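You operate a simulated robot arm through the tools that you are given. There is no shell and no other tool.

You run a simulated two-armed robot. Do the job below in one go: nothing can be reset, and whatever is moved stays where it is left.

Task
Unwind the red spool to 110 cm, return it and zero the counter.
Fine: the cord winder's counter; red lever to FREE to crank, back on BRAKE so that the cord parts as you pull the spool away; stand it with the other spools; then one press of the yellow button, last; leave the other spools alone.

The check looks at the end state, three seconds after you hand in, the way a careful person would. Anything else that was tipped, shoved, dropped, spilled or broken makes it a failure.

Robot
Two 7-joint arms with fingered hands on one trunk, on a base that moves. Base frame: it is fixed to the floor where the robot stands at the start and does not move with it; the origin is under the middle of the robot, x ahead of it, y to its left, z up. Readings come in mm, rad, newtons and seconds.
The left shoulder is at the start at [78, 187, 1131], the right one opposite. With the tool pointing down near the work surface each hand reaches from about 440 to 820 mm from the robot's upright axis, wherever it stands, measured 20 degrees to its own side. Places, roughly: red lever [500, 0, 1000]; wooden step [800, 200, 1000]. Payload 3.6 kg a hand.
The TCP of each hand is the grasp point between the finger pads, 26 mm short of the fingertips. In the tool frame z runs along the fingers and y along their closing line. The gripper opens to 88 mm; its body begins 30 mm behind the TCP. The gripper is a hand of 3 fingers: y runs from the thumb to the fingers, the wrist lies at [-17, -98, -164] in the tool frame.
Orientation is that of the tool frame in the base frame, as a unit quaternion [x, y, z, w]. With the fingers straight down and the wrist toward the robot, the tool's x, y and z point along [0, 1, 0], [1, 0, 0] and [0, 0, -1] of the base frame.

Tools
- The arms move only by the tool nudge_tool. It takes "left_plan", "right_plan" or both (then of equal length, played together; a hand with none holds still); each is a list of rows, each a list of 6 numbers: the shift along the tool's x, y, z in mm, then the turn, a rotation vector about the tool's x, y, z in rad. In form: [[tx, ty, tz, wx, wy, wz], ...]. A call has 1 to 20 rows; each row shifts and turns the commanded pose from where the row before left it, along the tool's axes as they then stand. Each row takes 0.2 s and may step no farther than 50 mm and 0.15 rad from the row before; otherwise, the whole call is refused. Where a pose cannot be reached the arm comes as near as it can. A force on the tool above 40 N (or 10 N above the force at the start of the call, whichever is more), or a blocked arm, ends the call early, and 0.2 s more pass. In this call time passes only in rows, and 0.2 s behind the last. The reply holds the time, the measured pose of the TCP, the force on the tool along the base axes, the opening and the grip force, in the units named above and with some noise, with the torque about the TCP (base axes, N m) and any sound that the robot's microphone picked up.
- Cameras (640 x 400 px; columns grow to the right, rows downward): "scene" is now at [243.6, 23, 1093.8]; the picture's right is [0.33, -0.94, 0.00], its down [0.09, 0.03, -1.00] and it looks along [0.94, 0.33, 0.09] (base axes); focal length 214 px, centre (320, 200). "left" rides on the left gripper at [-56, -80, -102] in its tool frame; the picture's right is [-0.73, -0.32, 0.60], its down [0.62, -0.67, 0.41] and it looks along [0.27, 0.68, 0.69] (tool axes); focal length 247 px, centre (320, 200). "right" rides on the right gripper at [56, -80, -102] in its tool frame; the picture's right is [-0.73, 0.32, -0.60], its down [-0.62, -0.67, 0.41] and it looks along [-0.27, 0.68, 0.69] (tool axes); focal length 247 px, centre (320, 200). There is no depth. A picture from a camera that has moved, and an enlarged one, comes with that camera's place and axes in the base frame and with its lens. The place of the scene camera against the robot may be out by one fixed shift of up to 18 mm in any direction.
- capture(camera): a new picture of that camera. It takes no simulated time.
- slide_trunk(by): moves the trunk up (or, below 0, down) by that many mm; the arms and the scene camera ride with it, the base frame stays. It gives what a move gives, with no picture.
- base_move(legs): drives the robot by 1 to 6 legs, each [ahead, left, turn to the left] in mm, mm and rad, along the robot's own axes; the way and the turn of a leg run together, so that a leg with both is an arc; at most 1500 mm and 3.142 rad a leg. The arms and the cameras ride along, it lands a little off, and it stops where it bumps. It gives what a move gives.
- move_fingers(fingers, thumb_bend, thumb_turn, hand): sets how far each is bent, from 0 (flat) to 1 (curled in); at 0.3 the hand is open as for a grip, at 0.7 the pads meet at the TCP. One left out holds its place. A second passes; each finger stops where it meets its share of the squeeze, and holds until it gets a number again. It is the only way to open and close the hand. It gives what a move gives, with no picture; readings hold the bend of each and the force on the fingers (four entries, about 0 where the hand has none), thumb and palm. thumb_turn goes from beside the hand (0) to across from the fingers (1), as for a grip.
- turn_head(pan, tilt): turns the head with the scene camera to pan (to the left, within 1.047 rad either way) and tilt (down, from -0.506 to 1.204), counted from straight ahead of the robot (the tilt from the chest, where the trunk bows). It gives what a move gives.
- close_up(camera, box): a new picture of the part [left, top, right, bottom] of that camera's present view, enlarged. It takes no simulated time.
- hand_in(): hands the job in; it is judged then, once.

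Nothing tells you exact positions but the pictures and the camera data. Unless the task says otherwise, let go and move clear before handing in.

The tools are called after ">>>" as a command line: name --argument value ..., lists and objects as JSON in quotes. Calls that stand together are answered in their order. nudge_tool: Moves the arms, as the interface text tells. Its arguments: {"type":"object","properties":{"left_plan":{"type":"array","items":{"type":"array","items":{"type":"number"}}},"right_plan":{"type":"array","items":{"type":"array","items":{"type":"number"}}}},"required":[]} The other tools are called the same way: slide_trunk (by) moves the trunk up or down; move_fingers (fingers, thumb_bend, thumb_turn, hand) moves the fingers one by one; base_move (legs) drives the base; turn_head (pan, tilt) turns the head that bears the scene camera; capture (camera) takes a picture; close_up (camera, box) takes an enlarged picture of a part of a camera's view; hand_in () hands the job in.

At the start:

```text
time: 0.0
left_tcp_pos: [451.8, 333.9, 1239.1]
left_ee_rot: [0.707, 0.707, 0.0, 0.0]
left_contact_force: [-0.7, 0.5, -0.3]
left_torque: [-0.02, 0.02, 0.02]
left_opening: 87.6
left_grip_force: 0.0
left_shape: jaw
left_bend: [0.3, 0.3, 0.98]
left_finger forces: [0.0, 0.0, 0.0, 0.0, 0.1, 0.0]
right_tcp_pos: [475.9, 12.8, 1309.5]
right_ee_rot: [0.707, 0.707, 0.0, 0.0]
right_contact_force: [0.0, 0.2, -0.1]
right_torque: [-0.01, 0.0, 0.0]
right_opening: 87.8
right_grip_force: 0.0
right_shape: jaw
right_bend: [0.3, 0.3, 0.98]
right_finger forces: [0.0, 0.0, 0.0, 0.1, 0.1, 0.0]
trunk travel left (down, up): [-275.0, 482.0]
robot x, y, heading: [-2.1, 0.1, 0.0]
head pan, tilt (commanded): [0.335, -0.094]
```

scene: 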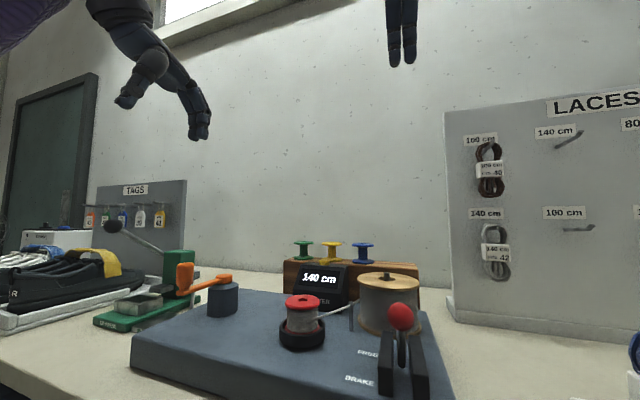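
right: 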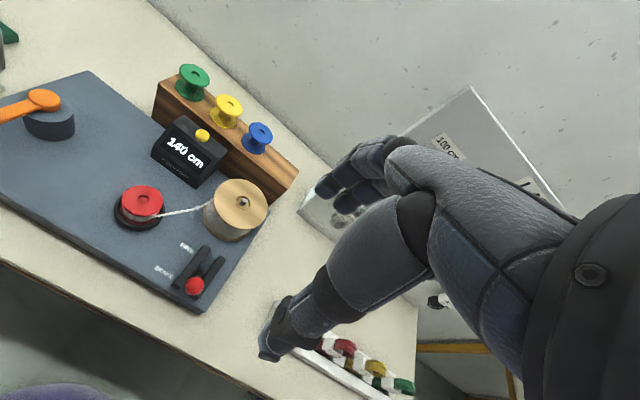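
left: 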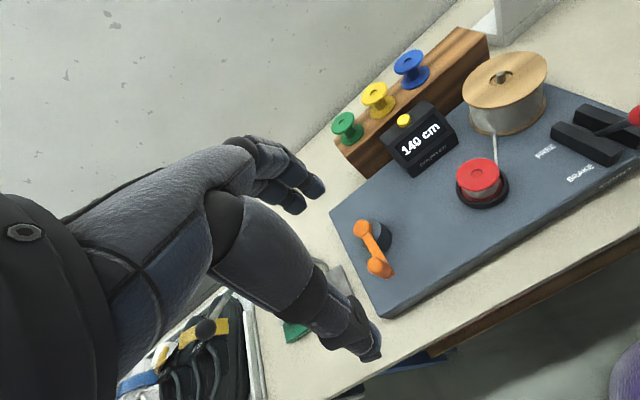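

I see a cord winder board with an orange crank at left, the red spool on a spindle in the middle, the supply drum and red lever at right, and a counter reading 140 cm with the other spools on a wooden step behind. I'll look closer before moving anything.

>>> close_up --camera "scene" --box '[120, 220, 460, 400]'

>>> close_up --camera "right" --box '[0, 50, 320, 320]'

>>> close_up --camera "left" --box '[310, 20, 640, 320]'

```text
1.88 times, centred on (290, 310) of scene
camera zoom: at [243.6, 23.0, 1093.8], right [0.33, -0.94, 0.0], down [0.09, 0.03, -1.0], along [0.94, 0.33, 0.09], focal length 404 px, centre (376, -7)
```

zoom: 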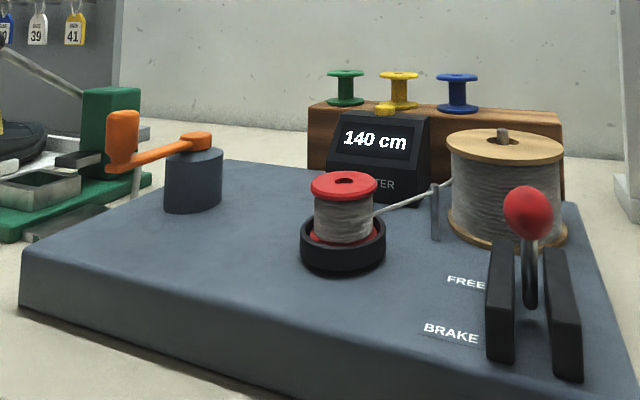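

```text
1.48 times, centred on (160, 185) of right
camera zoom: at [395.2, 67.0, 1413.2], right [0.32, -0.73, 0.6], down [-0.67, -0.62, -0.41], along [0.68, -0.27, -0.69], focal length 366 px, centre (557, 222)
```

zoom: 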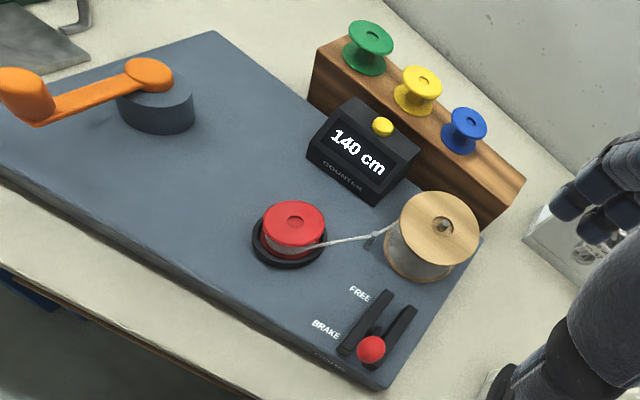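

```text
1.33 times, centred on (475, 170) of left
camera zoom: at [372.1, 277.2, 1340.1], right [-0.32, -0.73, -0.6], down [-0.67, 0.62, -0.41], along [0.68, 0.27, -0.69], focal length 329 px, centre (113, 240)
```

zoom: 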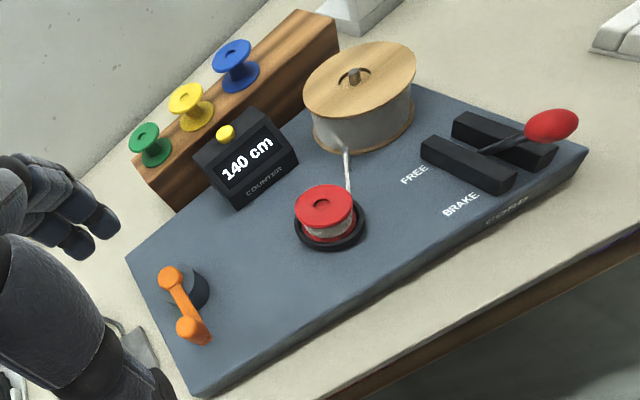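

The triangulated positions are roughly: red spool top [583,174,942], lever knob [507,22,965] on the BRAKE side, crank hub [628,374,945]. I'll tilt the head down for a better view of the board.

>>> turn_head --pan 0.3 --tilt 0.35

>>> capture --camera "scene"

```text
time: 0.9
left_tcp_pos: [454.0, 333.7, 1239.3]
left_ee_rot: [0.707, 0.707, 0.001, -0.001]
left_contact_force: [0.6, 0.5, -0.4]
left_torque: [-0.01, 0.0, -0.05]
left_opening: 87.6
left_grip_force: 0.0
left_shape: jaw
left_bend: [0.3, 0.3, 0.98]
left_finger forces: [0.0, 0.0, 0.0, 0.1, 0.0, 0.1]
right_tcp_pos: [476.1, 12.4, 1310.4]
right_ee_rot: [0.707, 0.708, 0.001, 0.0]
right_contact_force: [1.1, 0.4, -0.9]
right_torque: [0.02, 0.03, -0.02]
right_opening: 87.7
right_grip_force: 0.1
right_shape: jaw
right_bend: [0.3, 0.3, 0.98]
right_finger forces: [0.0, 0.0, 0.0, 0.1, 0.1, 0.0]
trunk travel left (down, up): [-275.0, 482.0]
robot x, y, heading: [2.0, -1.0, 0.006]
head pan, tilt (commanded): [0.3, 0.351]
```

```text
taken
camera scene: at [250.1, 21.9, 1053.0], right [0.3, -0.96, 0.0], down [-0.33, -0.1, -0.94], along [0.9, 0.28, -0.34], focal length 214 px, centre (320, 200)
```

scene: 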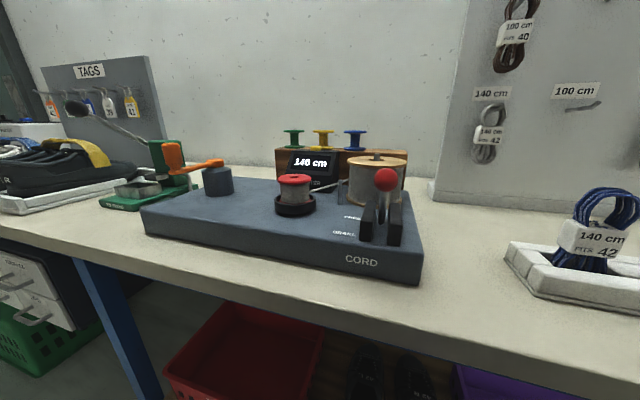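

Before descending I need a closer look at the lever and drum spacing: the knob looks about 26 mm across and the drum's front edge is around x≈628. I'll bring the right hand above the knob, yawed slightly right so the fingers clear the drum, and check with the left camera.

>>> nudge_tool --right_plan '[[9.6, 31, 0, 0, 0, 0], [0, 0, 40, 0, 0, 0.145], [0, 0, 40, 0, 0, 0.145], [0, 0, 40, 0, 0, 0.145], [0, 0, 50, 0, 0, 0], [0, 0, 50, 0, 0, 0], [0, 0, 50, 0, 0, 0]]'

>>> capture --camera "left"

>>> capture --camera "right"

>>> capture --camera "scene"

```text
time: 2.5
left_tcp_pos: [453.7, 334.2, 1239.0]
left_ee_rot: [0.707, 0.708, 0.0, 0.0]
left_contact_force: [-0.1, 0.5, -0.1]
left_torque: [0.01, 0.01, 0.04]
left_opening: 87.7
left_grip_force: 0.0
left_shape: jaw
left_bend: [0.3, 0.3, 0.98]
left_finger forces: [0.0, 0.0, 0.1, 0.0, 0.0, 0.0]
right_tcp_pos: [508.6, 23.7, 1037.9]
right_ee_rot: [0.843, 0.538, 0.0, 0.0]
right_contact_force: [-0.2, -0.9, 0.0]
right_torque: [-0.01, 0.0, 0.02]
right_opening: 87.8
right_grip_force: 0.1
right_shape: jaw
right_bend: [0.3, 0.3, 0.98]
right_finger forces: [0.1, 0.1, 0.1, 0.0, 0.1, 0.0]
trunk travel left (down, up): [-275.0, 482.0]
robot x, y, heading: [1.2, 1.7, 0.001]
head pan, tilt (commanded): [0.3, 0.351]
```

```text
taken
camera left: at [372.7, 277.0, 1339.9], right [-0.32, -0.73, -0.6], down [-0.67, 0.62, -0.41], along [0.67, 0.27, -0.69], focal length 247 px, centre (320, 200)
```

left: 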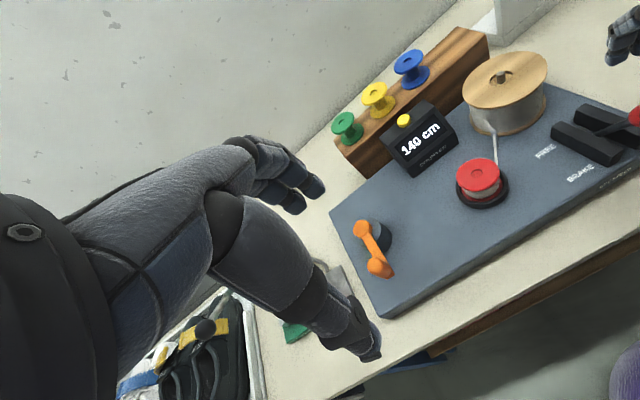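

```text
taken
camera right: at [459.4, 106.1, 1140.9], right [-0.02, -0.8, 0.6], down [-0.87, -0.28, -0.41], along [0.5, -0.53, -0.69], focal length 247 px, centre (320, 200)
```

right: 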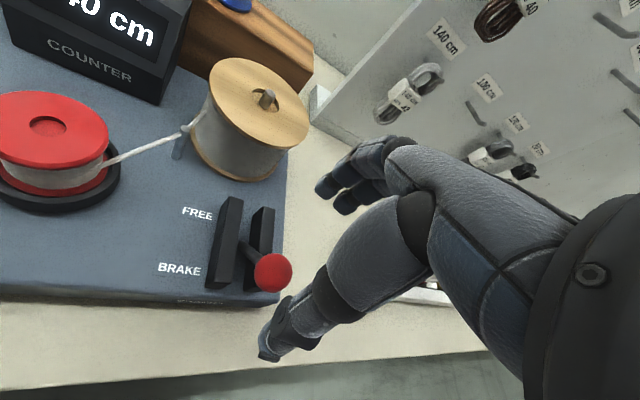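

```text
taken
camera scene: at [250.6, 21.8, 1052.7], right [0.3, -0.96, 0.0], down [-0.33, -0.1, -0.94], along [0.9, 0.28, -0.34], focal length 214 px, centre (320, 200)
```

scene: 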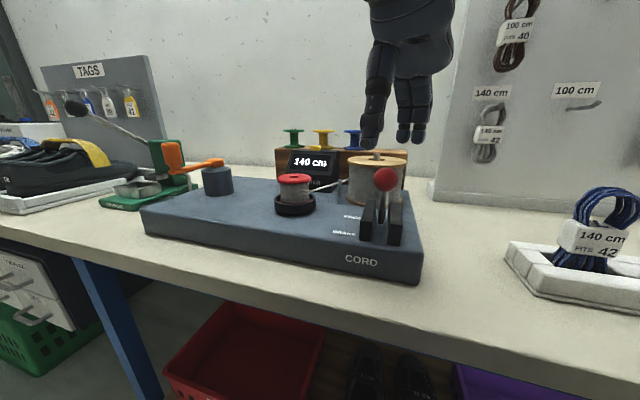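

The knob re-measures at about [507,19,965] from the right camera. I'll descend around it with the hand open.

>>> nudge_tool --right_plan '[[-4.7, 0.5, 30, 0, 0, 0], [0, 0, 31, 0, 0, 0]]'

>>> capture --camera "right"

>>> capture --camera "scene"

>>> close_up --camera "left" --box '[440, 40, 640, 220]'

```text
time: 3.1
left_tcp_pos: [453.2, 334.4, 1239.8]
left_ee_rot: [0.707, 0.707, 0.0, -0.001]
left_contact_force: [-0.4, 0.3, -0.2]
left_torque: [0.01, 0.01, -0.06]
left_opening: 88.0
left_grip_force: 0.0
left_shape: jaw
left_bend: [0.3, 0.3, 0.98]
left_finger forces: [0.0, 0.1, 0.0, 0.0, 0.0, 0.0]
right_tcp_pos: [503.4, 17.7, 977.5]
right_ee_rot: [0.843, 0.538, 0.0, 0.0]
right_contact_force: [-0.2, 0.2, 0.4]
right_torque: [-0.01, 0.02, 0.0]
right_opening: 87.9
right_grip_force: 0.0
right_shape: jaw
right_bend: [0.3, 0.3, 0.98]
right_finger forces: [0.1, 0.0, 0.0, 0.0, 0.0, 0.1]
trunk travel left (down, up): [-275.0, 482.0]
robot x, y, heading: [-0.1, -0.6, 0.002]
head pan, tilt (commanded): [0.3, 0.351]
```

```text
taken
camera right: at [454.5, 100.7, 1081.4], right [-0.02, -0.8, 0.6], down [-0.87, -0.29, -0.41], along [0.5, -0.53, -0.69], focal length 247 px, centre (320, 200)
```

right: 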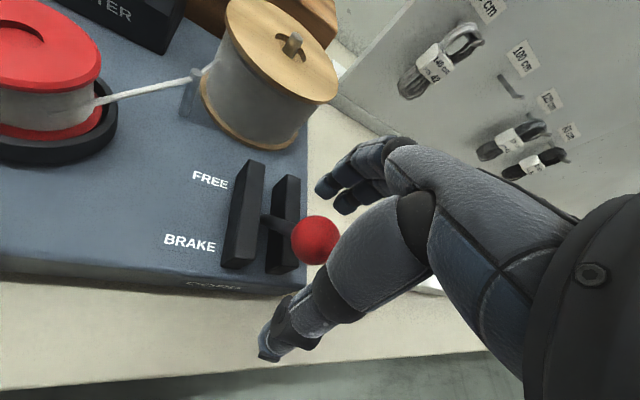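

```text
taken
camera scene: at [250.2, 22.0, 1052.9], right [0.3, -0.96, 0.0], down [-0.33, -0.1, -0.94], along [0.9, 0.28, -0.34], focal length 214 px, centre (320, 200)
```

scene: 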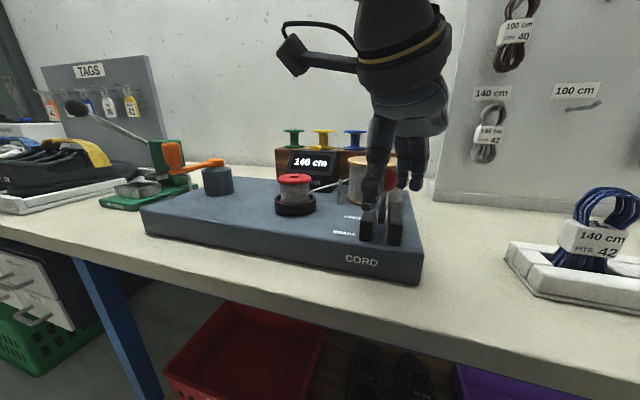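

```text
2.22 times, centred on (540, 130) of left
camera zoom: at [372.1, 277.3, 1340.1], right [-0.32, -0.73, -0.6], down [-0.67, 0.62, -0.41], along [0.68, 0.27, -0.69], focal length 549 px, centre (-169, 356)
```

zoom: 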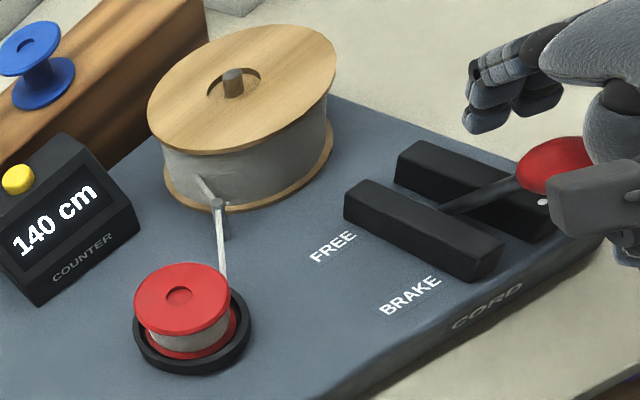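

The knob is between thumb and fingers, so I'll close gently on it.

>>> move_fingers --hand "right" --fingers 0.62 --thumb_bend 0.62

>>> capture --camera "right"

>>> close_up --camera "left" --box '[440, 40, 640, 220]'

```text
time: 4.1
left_tcp_pos: [453.0, 333.7, 1239.0]
left_ee_rot: [0.707, 0.707, 0.0, 0.0]
left_contact_force: [0.4, 0.5, 1.0]
left_torque: [-0.04, 0.03, 0.02]
left_opening: 87.8
left_grip_force: 0.0
left_shape: jaw
left_bend: [0.3, 0.3, 0.98]
left_finger forces: [0.1, 0.0, 0.0, 0.0, 0.1, 0.0]
right_tcp_pos: [504.3, 16.9, 978.2]
right_ee_rot: [0.843, 0.539, 0.0, 0.0]
right_contact_force: [1.1, -0.6, -0.8]
right_torque: [-0.01, 0.01, -0.03]
right_opening: 23.8
right_grip_force: 2.3
right_shape: fingers
right_bend: [0.6, 0.6, 0.98]
right_finger forces: [2.4, 0.0, 0.1, 0.1, 2.3, 0.0]
trunk travel left (down, up): [-275.0, 482.0]
robot x, y, heading: [-2.9, 0.8, 0.002]
head pan, tilt (commanded): [0.3, 0.351]
```

```text
taken
camera right: at [454.6, 100.6, 1081.8], right [-0.02, -0.8, 0.6], down [-0.87, -0.28, -0.41], along [0.5, -0.53, -0.69], focal length 247 px, centre (320, 200)
```

right: 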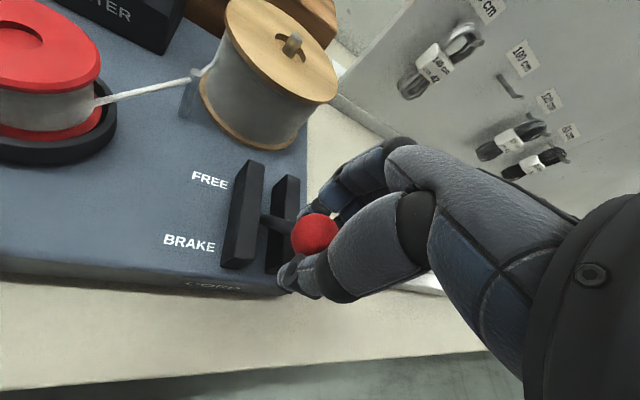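

```text
2.22 times, centred on (540, 130) of left
camera zoom: at [372.2, 277.1, 1340.1], right [-0.32, -0.73, -0.6], down [-0.67, 0.62, -0.41], along [0.68, 0.27, -0.69], focal length 549 px, centre (-169, 356)
```

zoom: 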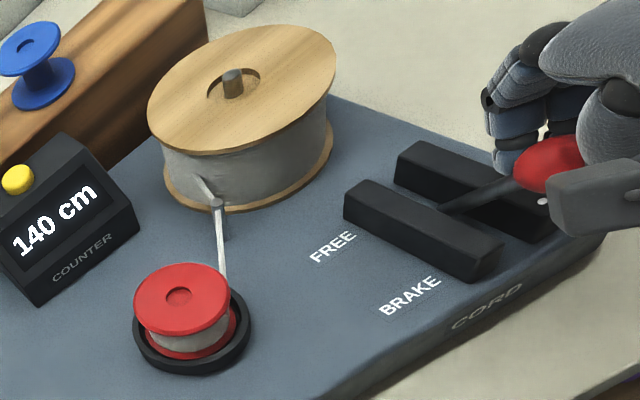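

The hand holds the knob. I'll push it along its arc toward FREE, halfway first, and watch forces.

>>> nudge_tool --right_plan '[[4.25, 9.16, -4.7, 0, 0, 0], [4.46, 9.61, -3.3, 0, 0, 0], [4.59, 9.89, -2, 0, 0, 0], [4.67, 10.07, -0.7, 0, 0, 0]]'

>>> close_up --camera "left" --box '[440, 40, 640, 220]'

>>> capture --camera "right"

```text
time: 5.1
left_tcp_pos: [452.6, 333.0, 1239.4]
left_ee_rot: [0.707, 0.707, 0.001, 0.0]
left_contact_force: [-0.8, 0.1, 0.7]
left_torque: [0.0, 0.01, 0.02]
left_opening: 87.9
left_grip_force: 0.1
left_shape: jaw
left_bend: [0.3, 0.3, 0.98]
left_finger forces: [0.0, 0.0, 0.0, 0.0, 0.1, 0.0]
right_tcp_pos: [549.1, 17.1, 989.4]
right_ee_rot: [0.843, 0.538, 0.0, 0.001]
right_contact_force: [-1.0, 0.3, -0.1]
right_torque: [0.01, -0.01, 0.0]
right_opening: 19.5
right_grip_force: 0.6
right_shape: fingers
right_bend: [0.62, 0.62, 0.97]
right_finger forces: [0.1, 0.1, 0.0, 0.0, 0.1, 0.0]
trunk travel left (down, up): [-275.0, 482.0]
robot x, y, heading: [0.4, -0.4, 0.003]
head pan, tilt (commanded): [0.3, 0.351]
```

```text
2.22 times, centred on (540, 130) of left
camera zoom: at [372.2, 277.2, 1340.1], right [-0.32, -0.73, -0.6], down [-0.67, 0.62, -0.41], along [0.68, 0.27, -0.69], focal length 549 px, centre (-169, 356)
```

zoom: 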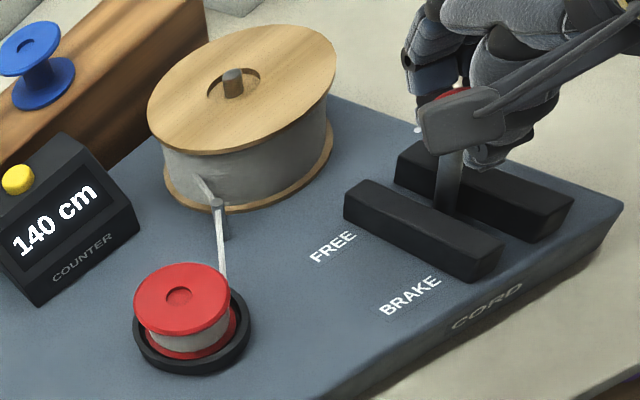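

```text
taken
camera right: at [498.8, 100.0, 1092.7], right [-0.02, -0.8, 0.6], down [-0.87, -0.29, -0.41], along [0.5, -0.53, -0.69], focal length 247 px, centre (320, 200)
```

right: 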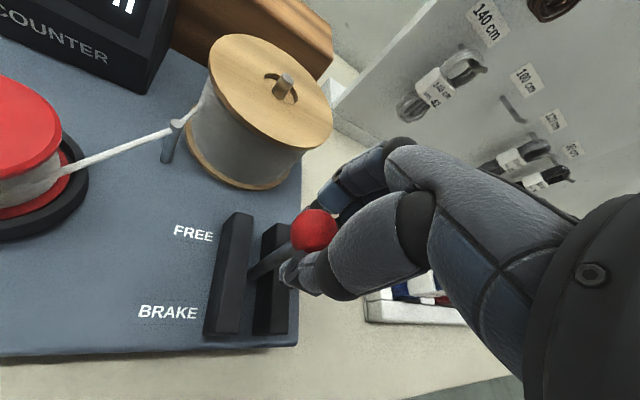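

The lever follows easily and now stands upright. I'll continue the arc to FREE.

>>> nudge_tool --right_plan '[[4.67, 10.07, 0.7, 0, 0, 0], [4.59, 9.89, 2, 0, 0, 0], [4.46, 9.61, 3.3, 0, 0, 0]]'

>>> close_up --camera "left" --box '[440, 40, 640, 220]'

>>> capture --camera "right"

```text
time: 5.9
left_tcp_pos: [453.7, 334.9, 1238.3]
left_ee_rot: [0.707, 0.708, 0.0, 0.0]
left_contact_force: [-0.8, 0.0, 0.0]
left_torque: [0.04, 0.01, -0.03]
left_opening: 87.8
left_grip_force: 0.0
left_shape: jaw
left_bend: [0.3, 0.3, 0.98]
left_finger forces: [0.0, 0.0, 0.0, 0.1, 0.0, 0.1]
right_tcp_pos: [582.3, 19.6, 984.5]
right_ee_rot: [0.843, 0.538, 0.0, 0.001]
right_contact_force: [0.5, -1.2, -1.4]
right_torque: [-0.01, 0.03, 0.01]
right_opening: 19.7
right_grip_force: 0.4
right_shape: fingers
right_bend: [0.62, 0.62, 0.97]
right_finger forces: [0.9, 0.0, 0.1, 0.0, 0.4, 0.0]
trunk travel left (down, up): [-275.0, 482.0]
robot x, y, heading: [1.8, -1.3, 0.002]
head pan, tilt (commanded): [0.3, 0.351]
```

```text
2.22 times, centred on (540, 130) of left
camera zoom: at [372.4, 277.2, 1340.0], right [-0.32, -0.73, -0.6], down [-0.67, 0.62, -0.41], along [0.67, 0.27, -0.69], focal length 549 px, centre (-169, 356)
```

zoom: 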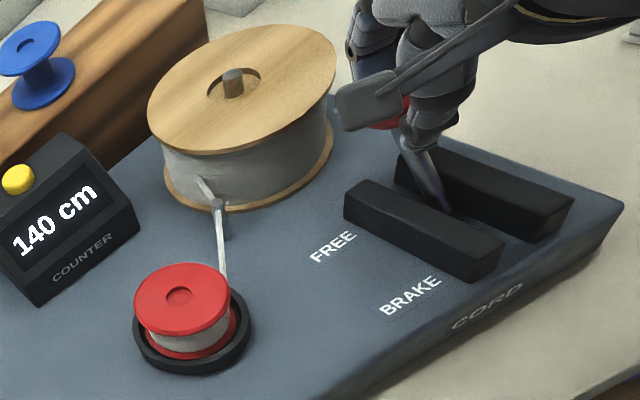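

```text
taken
camera right: at [531.9, 100.6, 1087.2], right [-0.02, -0.8, 0.6], down [-0.87, -0.29, -0.41], along [0.5, -0.53, -0.69], focal length 247 px, centre (320, 200)
```

right: 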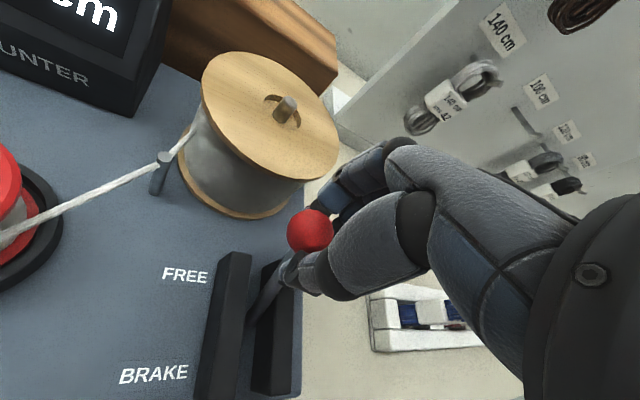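

Almost there; the fingers still clear the drum. One or two more small steps toward the FREE stop.

>>> nudge_tool --right_plan '[[4.25, 9.16, 4.5, 0, 0, 0], [2.1, 4.5, 2.8, 0, 0, 0]]'

>>> close_up --camera "left" --box '[440, 40, 640, 220]'

>>> capture --camera "right"

```text
time: 6.5
left_tcp_pos: [450.1, 333.7, 1240.2]
left_ee_rot: [0.707, 0.707, 0.001, 0.0]
left_contact_force: [-0.2, 0.0, 0.6]
left_torque: [-0.01, -0.04, 0.04]
left_opening: 87.7
left_grip_force: 0.1
left_shape: jaw
left_bend: [0.3, 0.3, 0.98]
left_finger forces: [0.0, 0.0, 0.0, 0.0, 0.1, 0.0]
right_tcp_pos: [594.0, 18.4, 981.1]
right_ee_rot: [0.843, 0.538, 0.003, 0.0]
right_contact_force: [-9.4, 0.7, 14.5]
right_torque: [0.17, 0.46, 0.06]
right_opening: 29.0
right_grip_force: 6.7
right_shape: fingers
right_bend: [0.62, 0.57, 0.99]
right_finger forces: [0.1, 0.0, 0.1, 0.0, 14.0, 0.1]
trunk travel left (down, up): [-275.0, 482.0]
robot x, y, heading: [1.2, 1.4, 0.0]
head pan, tilt (commanded): [0.3, 0.351]
```

```text
2.22 times, centred on (540, 130) of left
camera zoom: at [369.2, 277.2, 1341.3], right [-0.32, -0.73, -0.6], down [-0.66, 0.62, -0.41], along [0.68, 0.27, -0.69], focal length 549 px, centre (-169, 356)
```

zoom: 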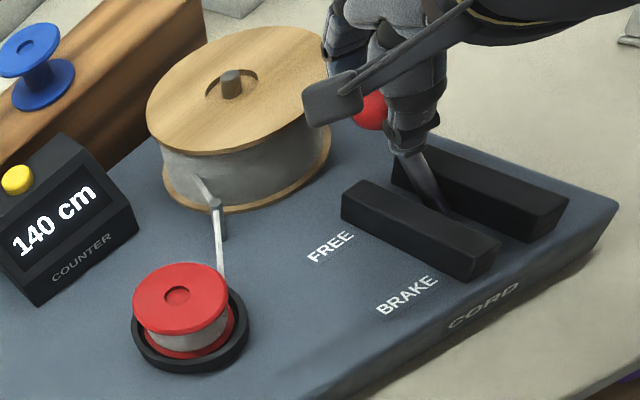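

```text
taken
camera right: at [544.0, 101.4, 1083.8], right [-0.02, -0.8, 0.6], down [-0.86, -0.29, -0.41], along [0.5, -0.53, -0.69], focal length 247 px, centre (320, 200)
```

right: 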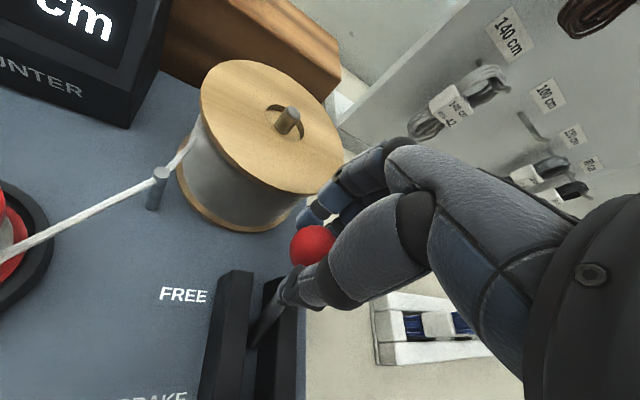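

The lever is at the FREE stop, since the reaction force rose to about 17 N. I'll relax slightly, open thumb and fingers a little without reaching the drum, and lift off.

>>> nudge_tool --right_plan '[[-1.5, -3.0, -2, 0, 0, 0]]'

>>> move_fingers --hand "right" --fingers 0.57 --thumb_bend 0.4

>>> capture --camera "right"

```text
time: 6.9
left_tcp_pos: [451.1, 334.0, 1239.8]
left_ee_rot: [0.707, 0.707, 0.001, 0.001]
left_contact_force: [0.4, 0.0, -0.4]
left_torque: [-0.04, 0.0, -0.01]
left_opening: 87.7
left_grip_force: 0.0
left_shape: jaw
left_bend: [0.3, 0.3, 0.98]
left_finger forces: [0.0, 0.0, 0.0, 0.0, 0.1, 0.0]
right_tcp_pos: [591.2, 17.8, 979.3]
right_ee_rot: [0.843, 0.539, 0.0, 0.0]
right_contact_force: [-5.7, 1.2, 11.1]
right_torque: [0.14, 0.32, 0.03]
right_opening: 27.3
right_grip_force: 5.1
right_shape: fingers
right_bend: [0.62, 0.58, 0.98]
right_finger forces: [0.0, 0.0, 0.1, 0.0, 10.5, 0.0]
trunk travel left (down, up): [-275.0, 482.0]
robot x, y, heading: [0.7, 2.3, 0.0]
head pan, tilt (commanded): [0.3, 0.351]
```

```text
time: 7.9
left_tcp_pos: [454.3, 334.8, 1239.8]
left_ee_rot: [0.707, 0.707, 0.0, 0.0]
left_contact_force: [0.8, 0.3, -0.7]
left_torque: [-0.04, -0.01, -0.04]
left_opening: 87.7
left_grip_force: 0.0
left_shape: jaw
left_bend: [0.3, 0.3, 0.98]
left_finger forces: [0.1, 0.0, 0.0, 0.0, 0.0, 0.0]
right_tcp_pos: [592.0, 17.4, 979.4]
right_ee_rot: [0.843, 0.538, 0.0, -0.001]
right_contact_force: [-0.1, 0.0, -0.3]
right_torque: [0.02, -0.02, 0.01]
right_opening: 48.5
right_grip_force: 0.1
right_shape: fingers
right_bend: [0.56, 0.4, 0.98]
right_finger forces: [0.0, 0.1, 0.0, 0.0, 0.1, 0.0]
trunk travel left (down, up): [-275.0, 482.0]
robot x, y, heading: [-0.5, -0.8, 0.001]
head pan, tilt (commanded): [0.3, 0.351]
```

```text
taken
camera right: at [543.3, 100.5, 1082.0], right [-0.02, -0.8, 0.6], down [-0.87, -0.29, -0.41], along [0.5, -0.53, -0.69], focal length 247 px, centre (320, 200)
```

right: 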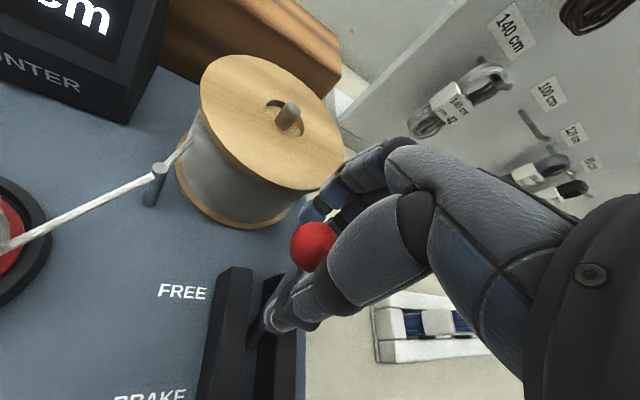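

No contact now, so I'll lift the right hand clear.

>>> nudge_tool --right_plan '[[0, 0, -15, 0, 0, 0], [0, 0, -30, 0, 0, 0], [0, -10, -45, 0, 0, 0], [-10, -30, -40, 0, 0, 0], [-15, -30, -30, 0, 0, 0]]'

>>> close_up --camera "left" --box '[310, 20, 640, 320]'

>>> capture --camera "right"

>>> capture --camera "scene"

```text
refused: row 4 steps farther than a row can; nothing moved
```

```text
1.33 times, centred on (475, 170) of left
camera zoom: at [372.2, 277.2, 1340.1], right [-0.32, -0.73, -0.6], down [-0.67, 0.62, -0.41], along [0.68, 0.27, -0.69], focal length 329 px, centre (113, 240)
```

zoom: 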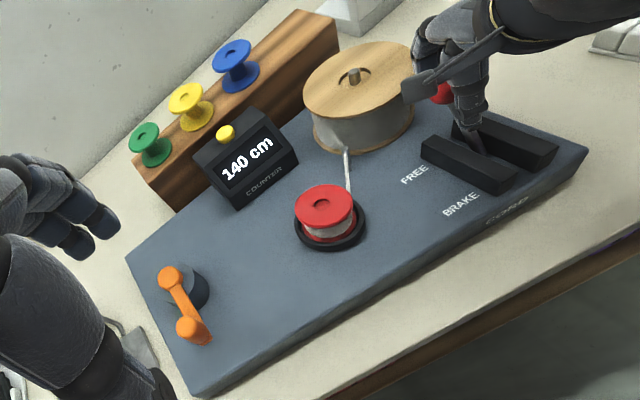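

```text
taken
camera right: at [543.3, 100.5, 1082.0], right [-0.02, -0.8, 0.6], down [-0.87, -0.29, -0.41], along [0.5, -0.53, -0.69], focal length 247 px, centre (320, 200)
```

right: 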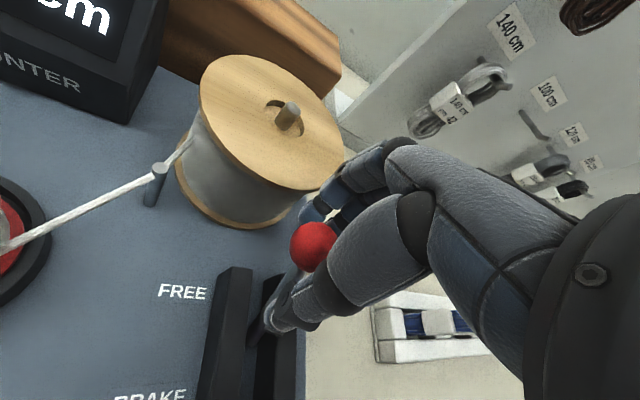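

```text
taken
camera scene: at [250.3, 21.9, 1052.9], right [0.3, -0.96, 0.0], down [-0.33, -0.1, -0.94], along [0.9, 0.28, -0.34], focal length 214 px, centre (320, 200)
```

scene: 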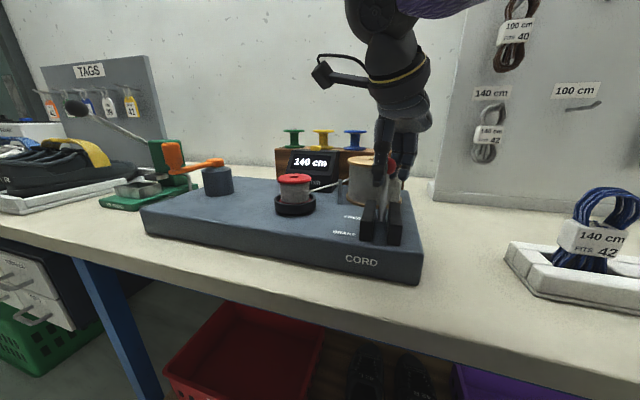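

The step was too long; I'll resend the lift with smaller rows.

>>> nudge_tool --right_plan '[[0, 0, -12, 0, 0, 0], [0, 0, -25, 0, 0, 0], [0, 0, -35, 0, 0, 0], [0, 0, -45, 0, 0, 0], [-10, -25, -40, 0, 0, 0], [-15, -35, -25, 0, 0, 0], [0, -20, -40, 0, 0, 0]]'

>>> close_up --camera "left" --box '[310, 20, 640, 320]'

>>> capture --camera "right"

```text
time: 9.5
left_tcp_pos: [451.9, 335.1, 1240.1]
left_ee_rot: [0.707, 0.707, 0.001, -0.001]
left_contact_force: [-0.4, 0.3, -0.7]
left_torque: [0.01, 0.01, -0.01]
left_opening: 87.6
left_grip_force: 0.1
left_shape: jaw
left_bend: [0.3, 0.3, 0.98]
left_finger forces: [0.0, 0.1, 0.1, 0.0, 0.0, 0.0]
right_tcp_pos: [508.4, 28.5, 1199.1]
right_ee_rot: [0.843, 0.539, -0.001, 0.0]
right_contact_force: [0.0, 0.1, 0.6]
right_torque: [0.01, 0.0, 0.01]
right_opening: 48.5
right_grip_force: 0.1
right_shape: fingers
right_bend: [0.56, 0.4, 0.98]
right_finger forces: [0.0, 0.0, 0.0, 0.0, 0.1, 0.0]
trunk travel left (down, up): [-275.0, 482.0]
robot x, y, heading: [-2.3, 5.1, -0.0]
head pan, tilt (commanded): [0.3, 0.351]
```

```text
1.33 times, centred on (475, 170) of left
camera zoom: at [371.3, 277.9, 1340.3], right [-0.32, -0.74, -0.6], down [-0.67, 0.62, -0.41], along [0.68, 0.27, -0.69], focal length 329 px, centre (113, 240)
```

zoom: 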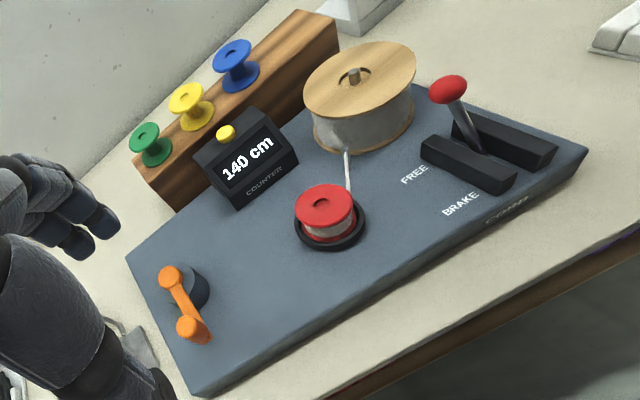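

```text
taken
camera right: at [458.2, 111.7, 1302.8], right [-0.02, -0.8, 0.6], down [-0.87, -0.29, -0.41], along [0.5, -0.53, -0.69], focal length 247 px, centre (320, 200)
```

right: 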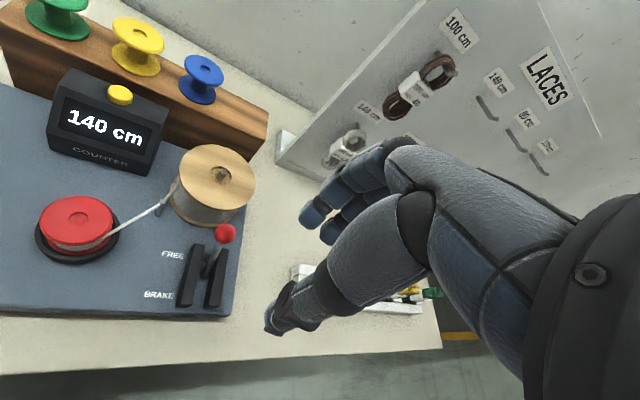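

The lever stands at FREE. Next I'll rotate and shift the right hand so its camera watches the crank and the counter while the left hand cranks.

>>> nudge_tool --right_plan '[[0, 0, -20, 0, 0, -0.145], [0, 0, -20, 0, 0, -0.145], [0, 0, -20, 0, 0, -0.145], [0, 0, 0, 0, 0, -0.145], [0, 0, 0, 0, 0, -0.145], [0, 0, 0, 0, 0, -0.145]]'

>>> capture --camera "right"

>>> capture --camera "left"

```text
time: 10.9
left_tcp_pos: [453.8, 333.8, 1239.2]
left_ee_rot: [0.707, 0.708, 0.0, 0.0]
left_contact_force: [0.7, 0.5, 0.1]
left_torque: [0.03, -0.02, 0.0]
left_opening: 87.7
left_grip_force: 0.1
left_shape: jaw
left_bend: [0.3, 0.3, 0.98]
left_finger forces: [0.0, 0.0, 0.0, 0.0, 0.0, 0.0]
right_tcp_pos: [511.0, 28.8, 1259.8]
right_ee_rot: [0.536, 0.844, 0.0, 0.0]
right_contact_force: [0.5, -0.3, -0.1]
right_torque: [-0.01, 0.03, -0.01]
right_opening: 48.9
right_grip_force: 0.1
right_shape: fingers
right_bend: [0.56, 0.4, 0.98]
right_finger forces: [0.1, 0.0, 0.0, 0.1, 0.0, 0.0]
trunk travel left (down, up): [-275.0, 482.0]
robot x, y, heading: [-1.3, -1.0, 0.003]
head pan, tilt (commanded): [0.3, 0.351]
```

```text
taken
camera right: at [414.0, 43.5, 1362.5], right [0.6, -0.53, 0.6], down [-0.34, -0.85, -0.41], along [0.72, 0.04, -0.69], focal length 247 px, centre (320, 200)
```

right: 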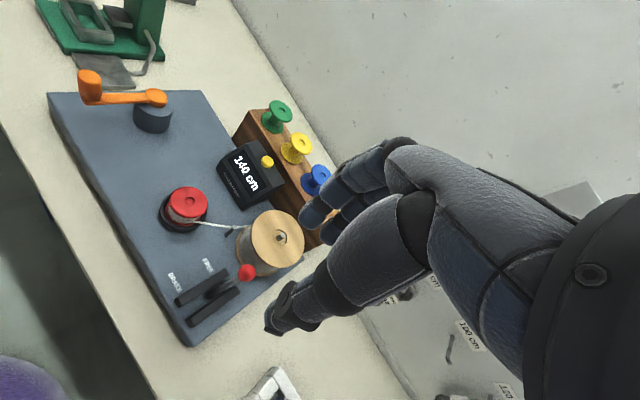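

```text
taken
camera left: at [372.4, 276.9, 1340.0], right [-0.32, -0.73, -0.6], down [-0.67, 0.62, -0.41], along [0.67, 0.27, -0.69], focal length 247 px, centre (320, 200)
```

left: 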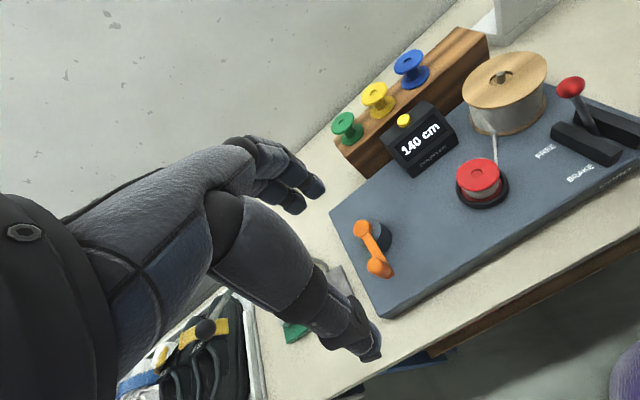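

>>> close_up --camera "right" --box '[40, 40, 200, 140]'

>>> close_up --camera "left" --box '[310, 190, 470, 290]'

>>> close_up --camera "scene" --box '[120, 120, 280, 220]'

```text
4.00 times, centred on (120, 90) of right
camera zoom: at [414.0, 43.5, 1362.5], right [0.6, -0.53, 0.6], down [-0.34, -0.85, -0.41], along [0.72, 0.04, -0.69], focal length 988 px, centre (1120, 640)
```

zoom: 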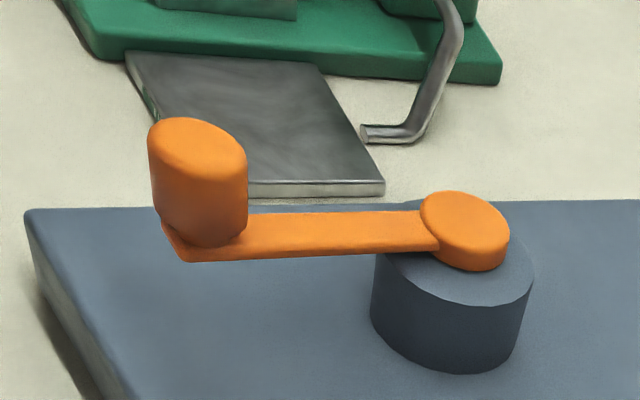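

```text
4.00 times, centred on (390, 240) of left
camera zoom: at [372.4, 276.9, 1340.0], right [-0.32, -0.73, -0.6], down [-0.67, 0.62, -0.41], along [0.67, 0.27, -0.69], focal length 988 px, centre (40, 40)
```

zoom: 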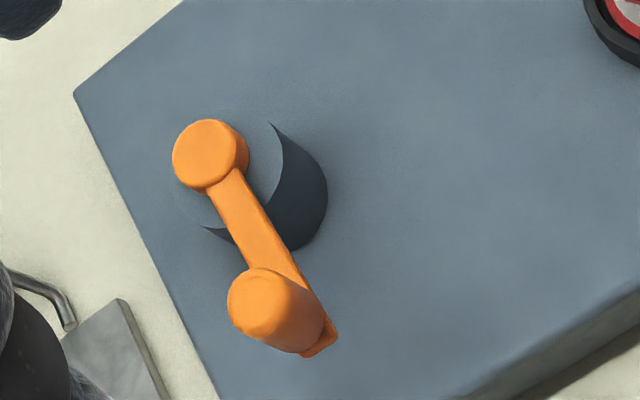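

```text
4.00 times, centred on (200, 170) of scene
camera zoom: at [250.4, 21.7, 1052.8], right [0.3, -0.96, 0.0], down [-0.33, -0.1, -0.94], along [0.9, 0.28, -0.34], focal length 858 px, centre (800, 320)
```

zoom: 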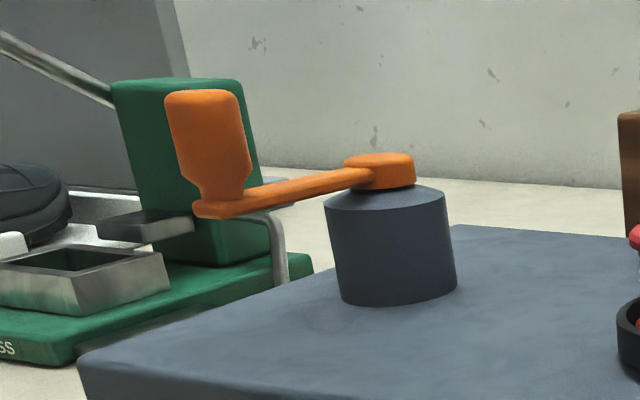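

Crank geometry: hub at about [624,376], handle standing on the robot side at [529,377] with its top at z≈998 and a radius of about 95 mm. The cord leaves the spool's front-right side, so unwinding turns the spool counter-clockwise from above. I'll bring the left hand above the handle and check.

>>> nudge_tool --left_plan '[[21.5, 38, 10, 0, 0, 0], [21.5, 38, 10, 0, 0, 0], [0, 0, 48, 0, 0, 0], [0, 0, 48, 0, 0, 0], [0, 0, 48, 0, 0, 0], [0, 0, 25, 0, 0, 0]]'

>>> capture --camera "left"

>>> capture --camera "right"

>>> capture --camera "scene"

```text
time: 12.3
left_tcp_pos: [529.4, 379.3, 1049.0]
left_ee_rot: [0.707, 0.708, 0.0, 0.0]
left_contact_force: [-0.1, -0.1, 0.1]
left_torque: [0.01, -0.02, -0.04]
left_opening: 87.8
left_grip_force: 0.1
left_shape: jaw
left_bend: [0.3, 0.3, 0.98]
left_finger forces: [0.0, 0.0, 0.0, 0.1, 0.0, 0.0]
right_tcp_pos: [509.7, 29.5, 1259.5]
right_ee_rot: [0.538, 0.843, 0.0, 0.0]
right_contact_force: [-0.4, 0.0, 1.0]
right_torque: [-0.01, 0.01, -0.01]
right_opening: 48.7
right_grip_force: 0.0
right_shape: fingers
right_bend: [0.56, 0.4, 0.98]
right_finger forces: [0.0, 0.0, 0.1, 0.0, 0.0, 0.0]
trunk travel left (down, up): [-275.0, 482.0]
robot x, y, heading: [-2.6, 0.2, -0.004]
head pan, tilt (commanded): [0.3, 0.351]
```

```text
taken
camera left: at [448.4, 322.0, 1150.3], right [-0.32, -0.74, -0.6], down [-0.67, 0.62, -0.41], along [0.68, 0.27, -0.69], focal length 247 px, centre (320, 200)
```

left: 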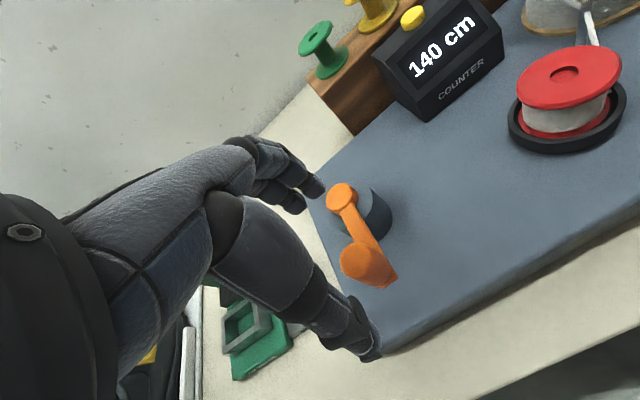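

```text
taken
camera right: at [413.6, 44.1, 1362.8], right [0.6, -0.53, 0.6], down [-0.34, -0.85, -0.41], along [0.72, 0.04, -0.69], focal length 247 px, centre (320, 200)
```

right: 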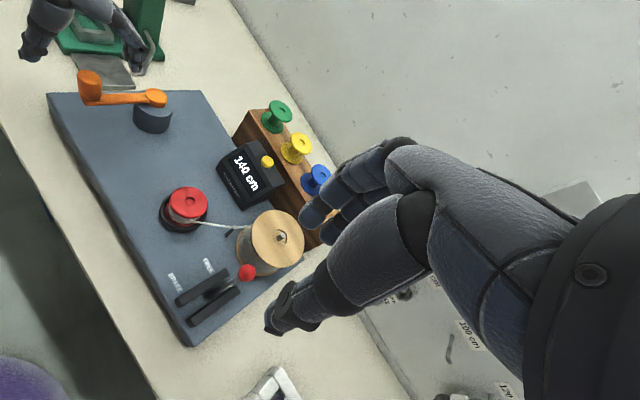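

```text
taken
camera scene: at [250.2, 21.9, 1052.9], right [0.3, -0.96, 0.0], down [-0.33, -0.1, -0.94], along [0.9, 0.28, -0.34], focal length 214 px, centre (320, 200)
```

scene: 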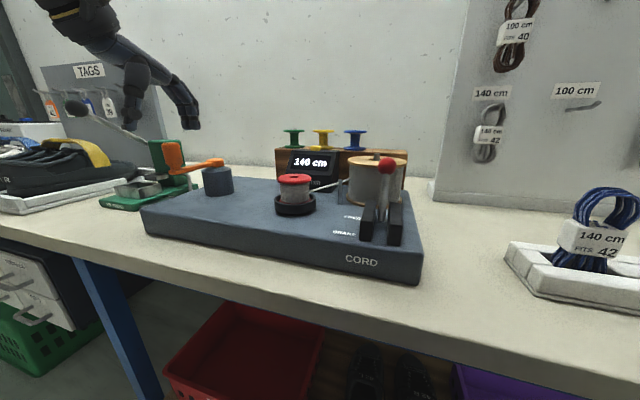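

The handle centre re-measures at about [527,375]. Descending around it with the open hand.

>>> nudge_tool --left_plan '[[-4, -2, 21, 0, 0, 0], [0, 0, 21, 0, 0, 0], [0, 0, 20, 0, 0, 0]]'

>>> capture --camera "left"

>>> close_up --camera "right" --box '[0, 0, 240, 150]'

>>> close_up --camera "scene" --box '[80, 80, 320, 230]'

```text
time: 13.1
left_tcp_pos: [527.5, 373.2, 990.0]
left_ee_rot: [0.707, 0.707, 0.0, 0.0]
left_contact_force: [0.2, -0.4, -0.5]
left_torque: [0.01, 0.01, 0.0]
left_opening: 88.2
left_grip_force: 0.0
left_shape: jaw
left_bend: [0.3, 0.3, 0.98]
left_finger forces: [0.0, 0.0, 0.0, 0.0, 0.0, 0.0]
right_tcp_pos: [510.4, 29.9, 1259.2]
right_ee_rot: [0.538, 0.843, 0.0, -0.001]
right_contact_force: [0.7, 0.6, 0.2]
right_torque: [0.02, 0.03, 0.02]
right_opening: 49.1
right_grip_force: 0.0
right_shape: fingers
right_bend: [0.56, 0.4, 0.98]
right_finger forces: [0.0, 0.1, 0.1, 0.0, 0.1, 0.0]
trunk travel left (down, up): [-275.0, 482.0]
robot x, y, heading: [-1.9, -1.4, -0.001]
head pan, tilt (commanded): [0.3, 0.351]
```

```text
taken
camera left: at [445.8, 316.1, 1089.9], right [-0.32, -0.74, -0.6], down [-0.67, 0.62, -0.41], along [0.68, 0.27, -0.69], focal length 247 px, centre (320, 200)
```

left: 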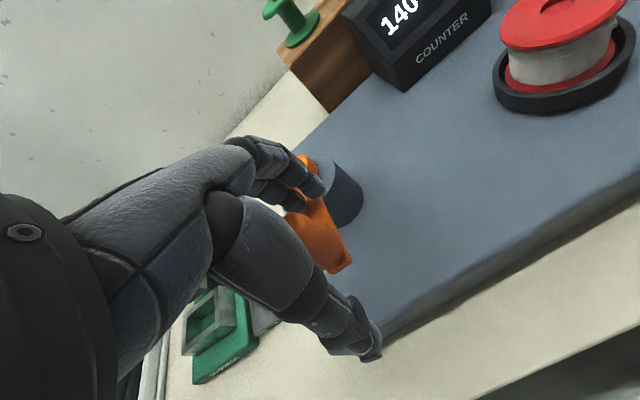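

```text
2.67 times, centred on (120, 75) of right
camera zoom: at [413.6, 44.2, 1362.7], right [0.6, -0.53, 0.6], down [-0.34, -0.85, -0.41], along [0.72, 0.04, -0.69], focal length 659 px, centre (853, 533)
```

zoom: 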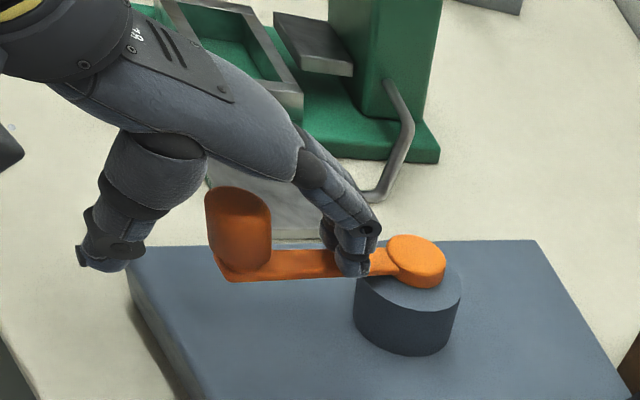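

```text
2.67 times, centred on (200, 155) of scene
camera zoom: at [250.2, 22.0, 1052.9], right [0.3, -0.96, 0.0], down [-0.33, -0.1, -0.94], along [0.9, 0.28, -0.34], focal length 572 px, centre (640, 320)
```

zoom: 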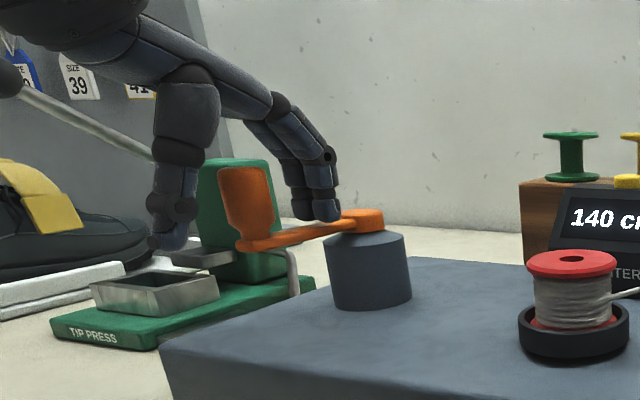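

The TCP projects onto the handle's centre in the right camera, so the hand is well placed. Closing on the handle.

>>> move_fingers --hand "left" --fingers 0.66 --thumb_bend 0.66

>>> close_up --camera "right" --box '[0, 0, 240, 150]'

>>> capture --camera "left"

```text
time: 14.1
left_tcp_pos: [527.6, 370.6, 990.8]
left_ee_rot: [0.707, 0.707, 0.001, 0.002]
left_contact_force: [9.4, -0.1, 10.2]
left_torque: [0.06, -0.45, -0.04]
left_opening: 19.0
left_grip_force: 10.4
left_shape: fingers
left_bend: [0.61, 0.64, 0.97]
left_finger forces: [3.8, 15.1, 0.0, 0.0, 1.5, 0.0]
right_tcp_pos: [509.6, 28.2, 1260.5]
right_ee_rot: [0.538, 0.843, 0.0, 0.0]
right_contact_force: [-0.7, -0.7, 0.9]
right_torque: [-0.01, 0.0, -0.01]
right_opening: 48.7
right_grip_force: 0.0
right_shape: fingers
right_bend: [0.56, 0.4, 0.98]
right_finger forces: [0.1, 0.1, 0.0, 0.0, 0.0, 0.1]
trunk travel left (down, up): [-275.0, 482.0]
robot x, y, heading: [-0.1, -3.3, 0.0]
head pan, tilt (commanded): [0.3, 0.351]
```

```text
2.67 times, centred on (120, 75) of right
camera zoom: at [413.9, 43.4, 1362.8], right [0.6, -0.53, 0.6], down [-0.34, -0.85, -0.41], along [0.72, 0.04, -0.69], focal length 659 px, centre (853, 533)
```

zoom: 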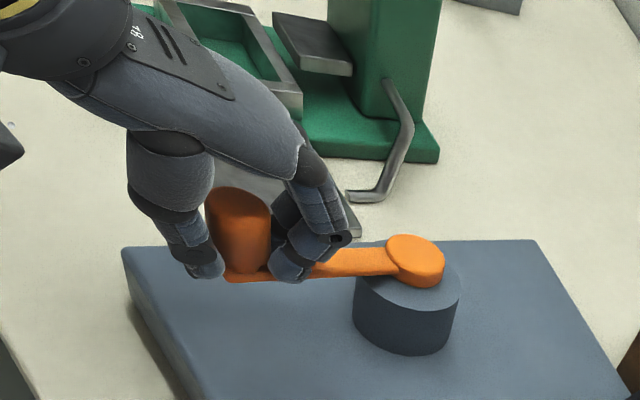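

```text
taken
camera left: at [446.2, 315.5, 1091.0], right [-0.32, -0.73, -0.6], down [-0.66, 0.62, -0.41], along [0.68, 0.27, -0.68], focal length 247 px, centre (320, 200)
```

left: 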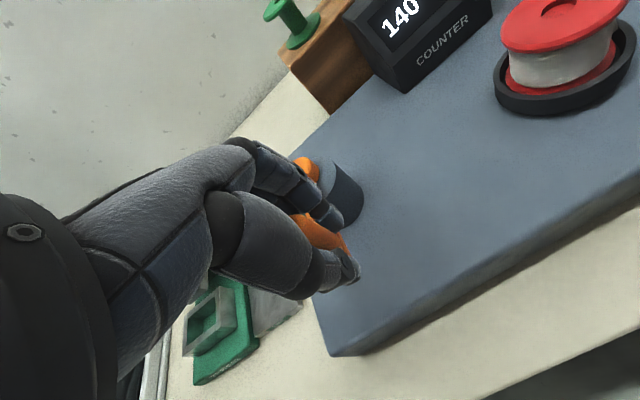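

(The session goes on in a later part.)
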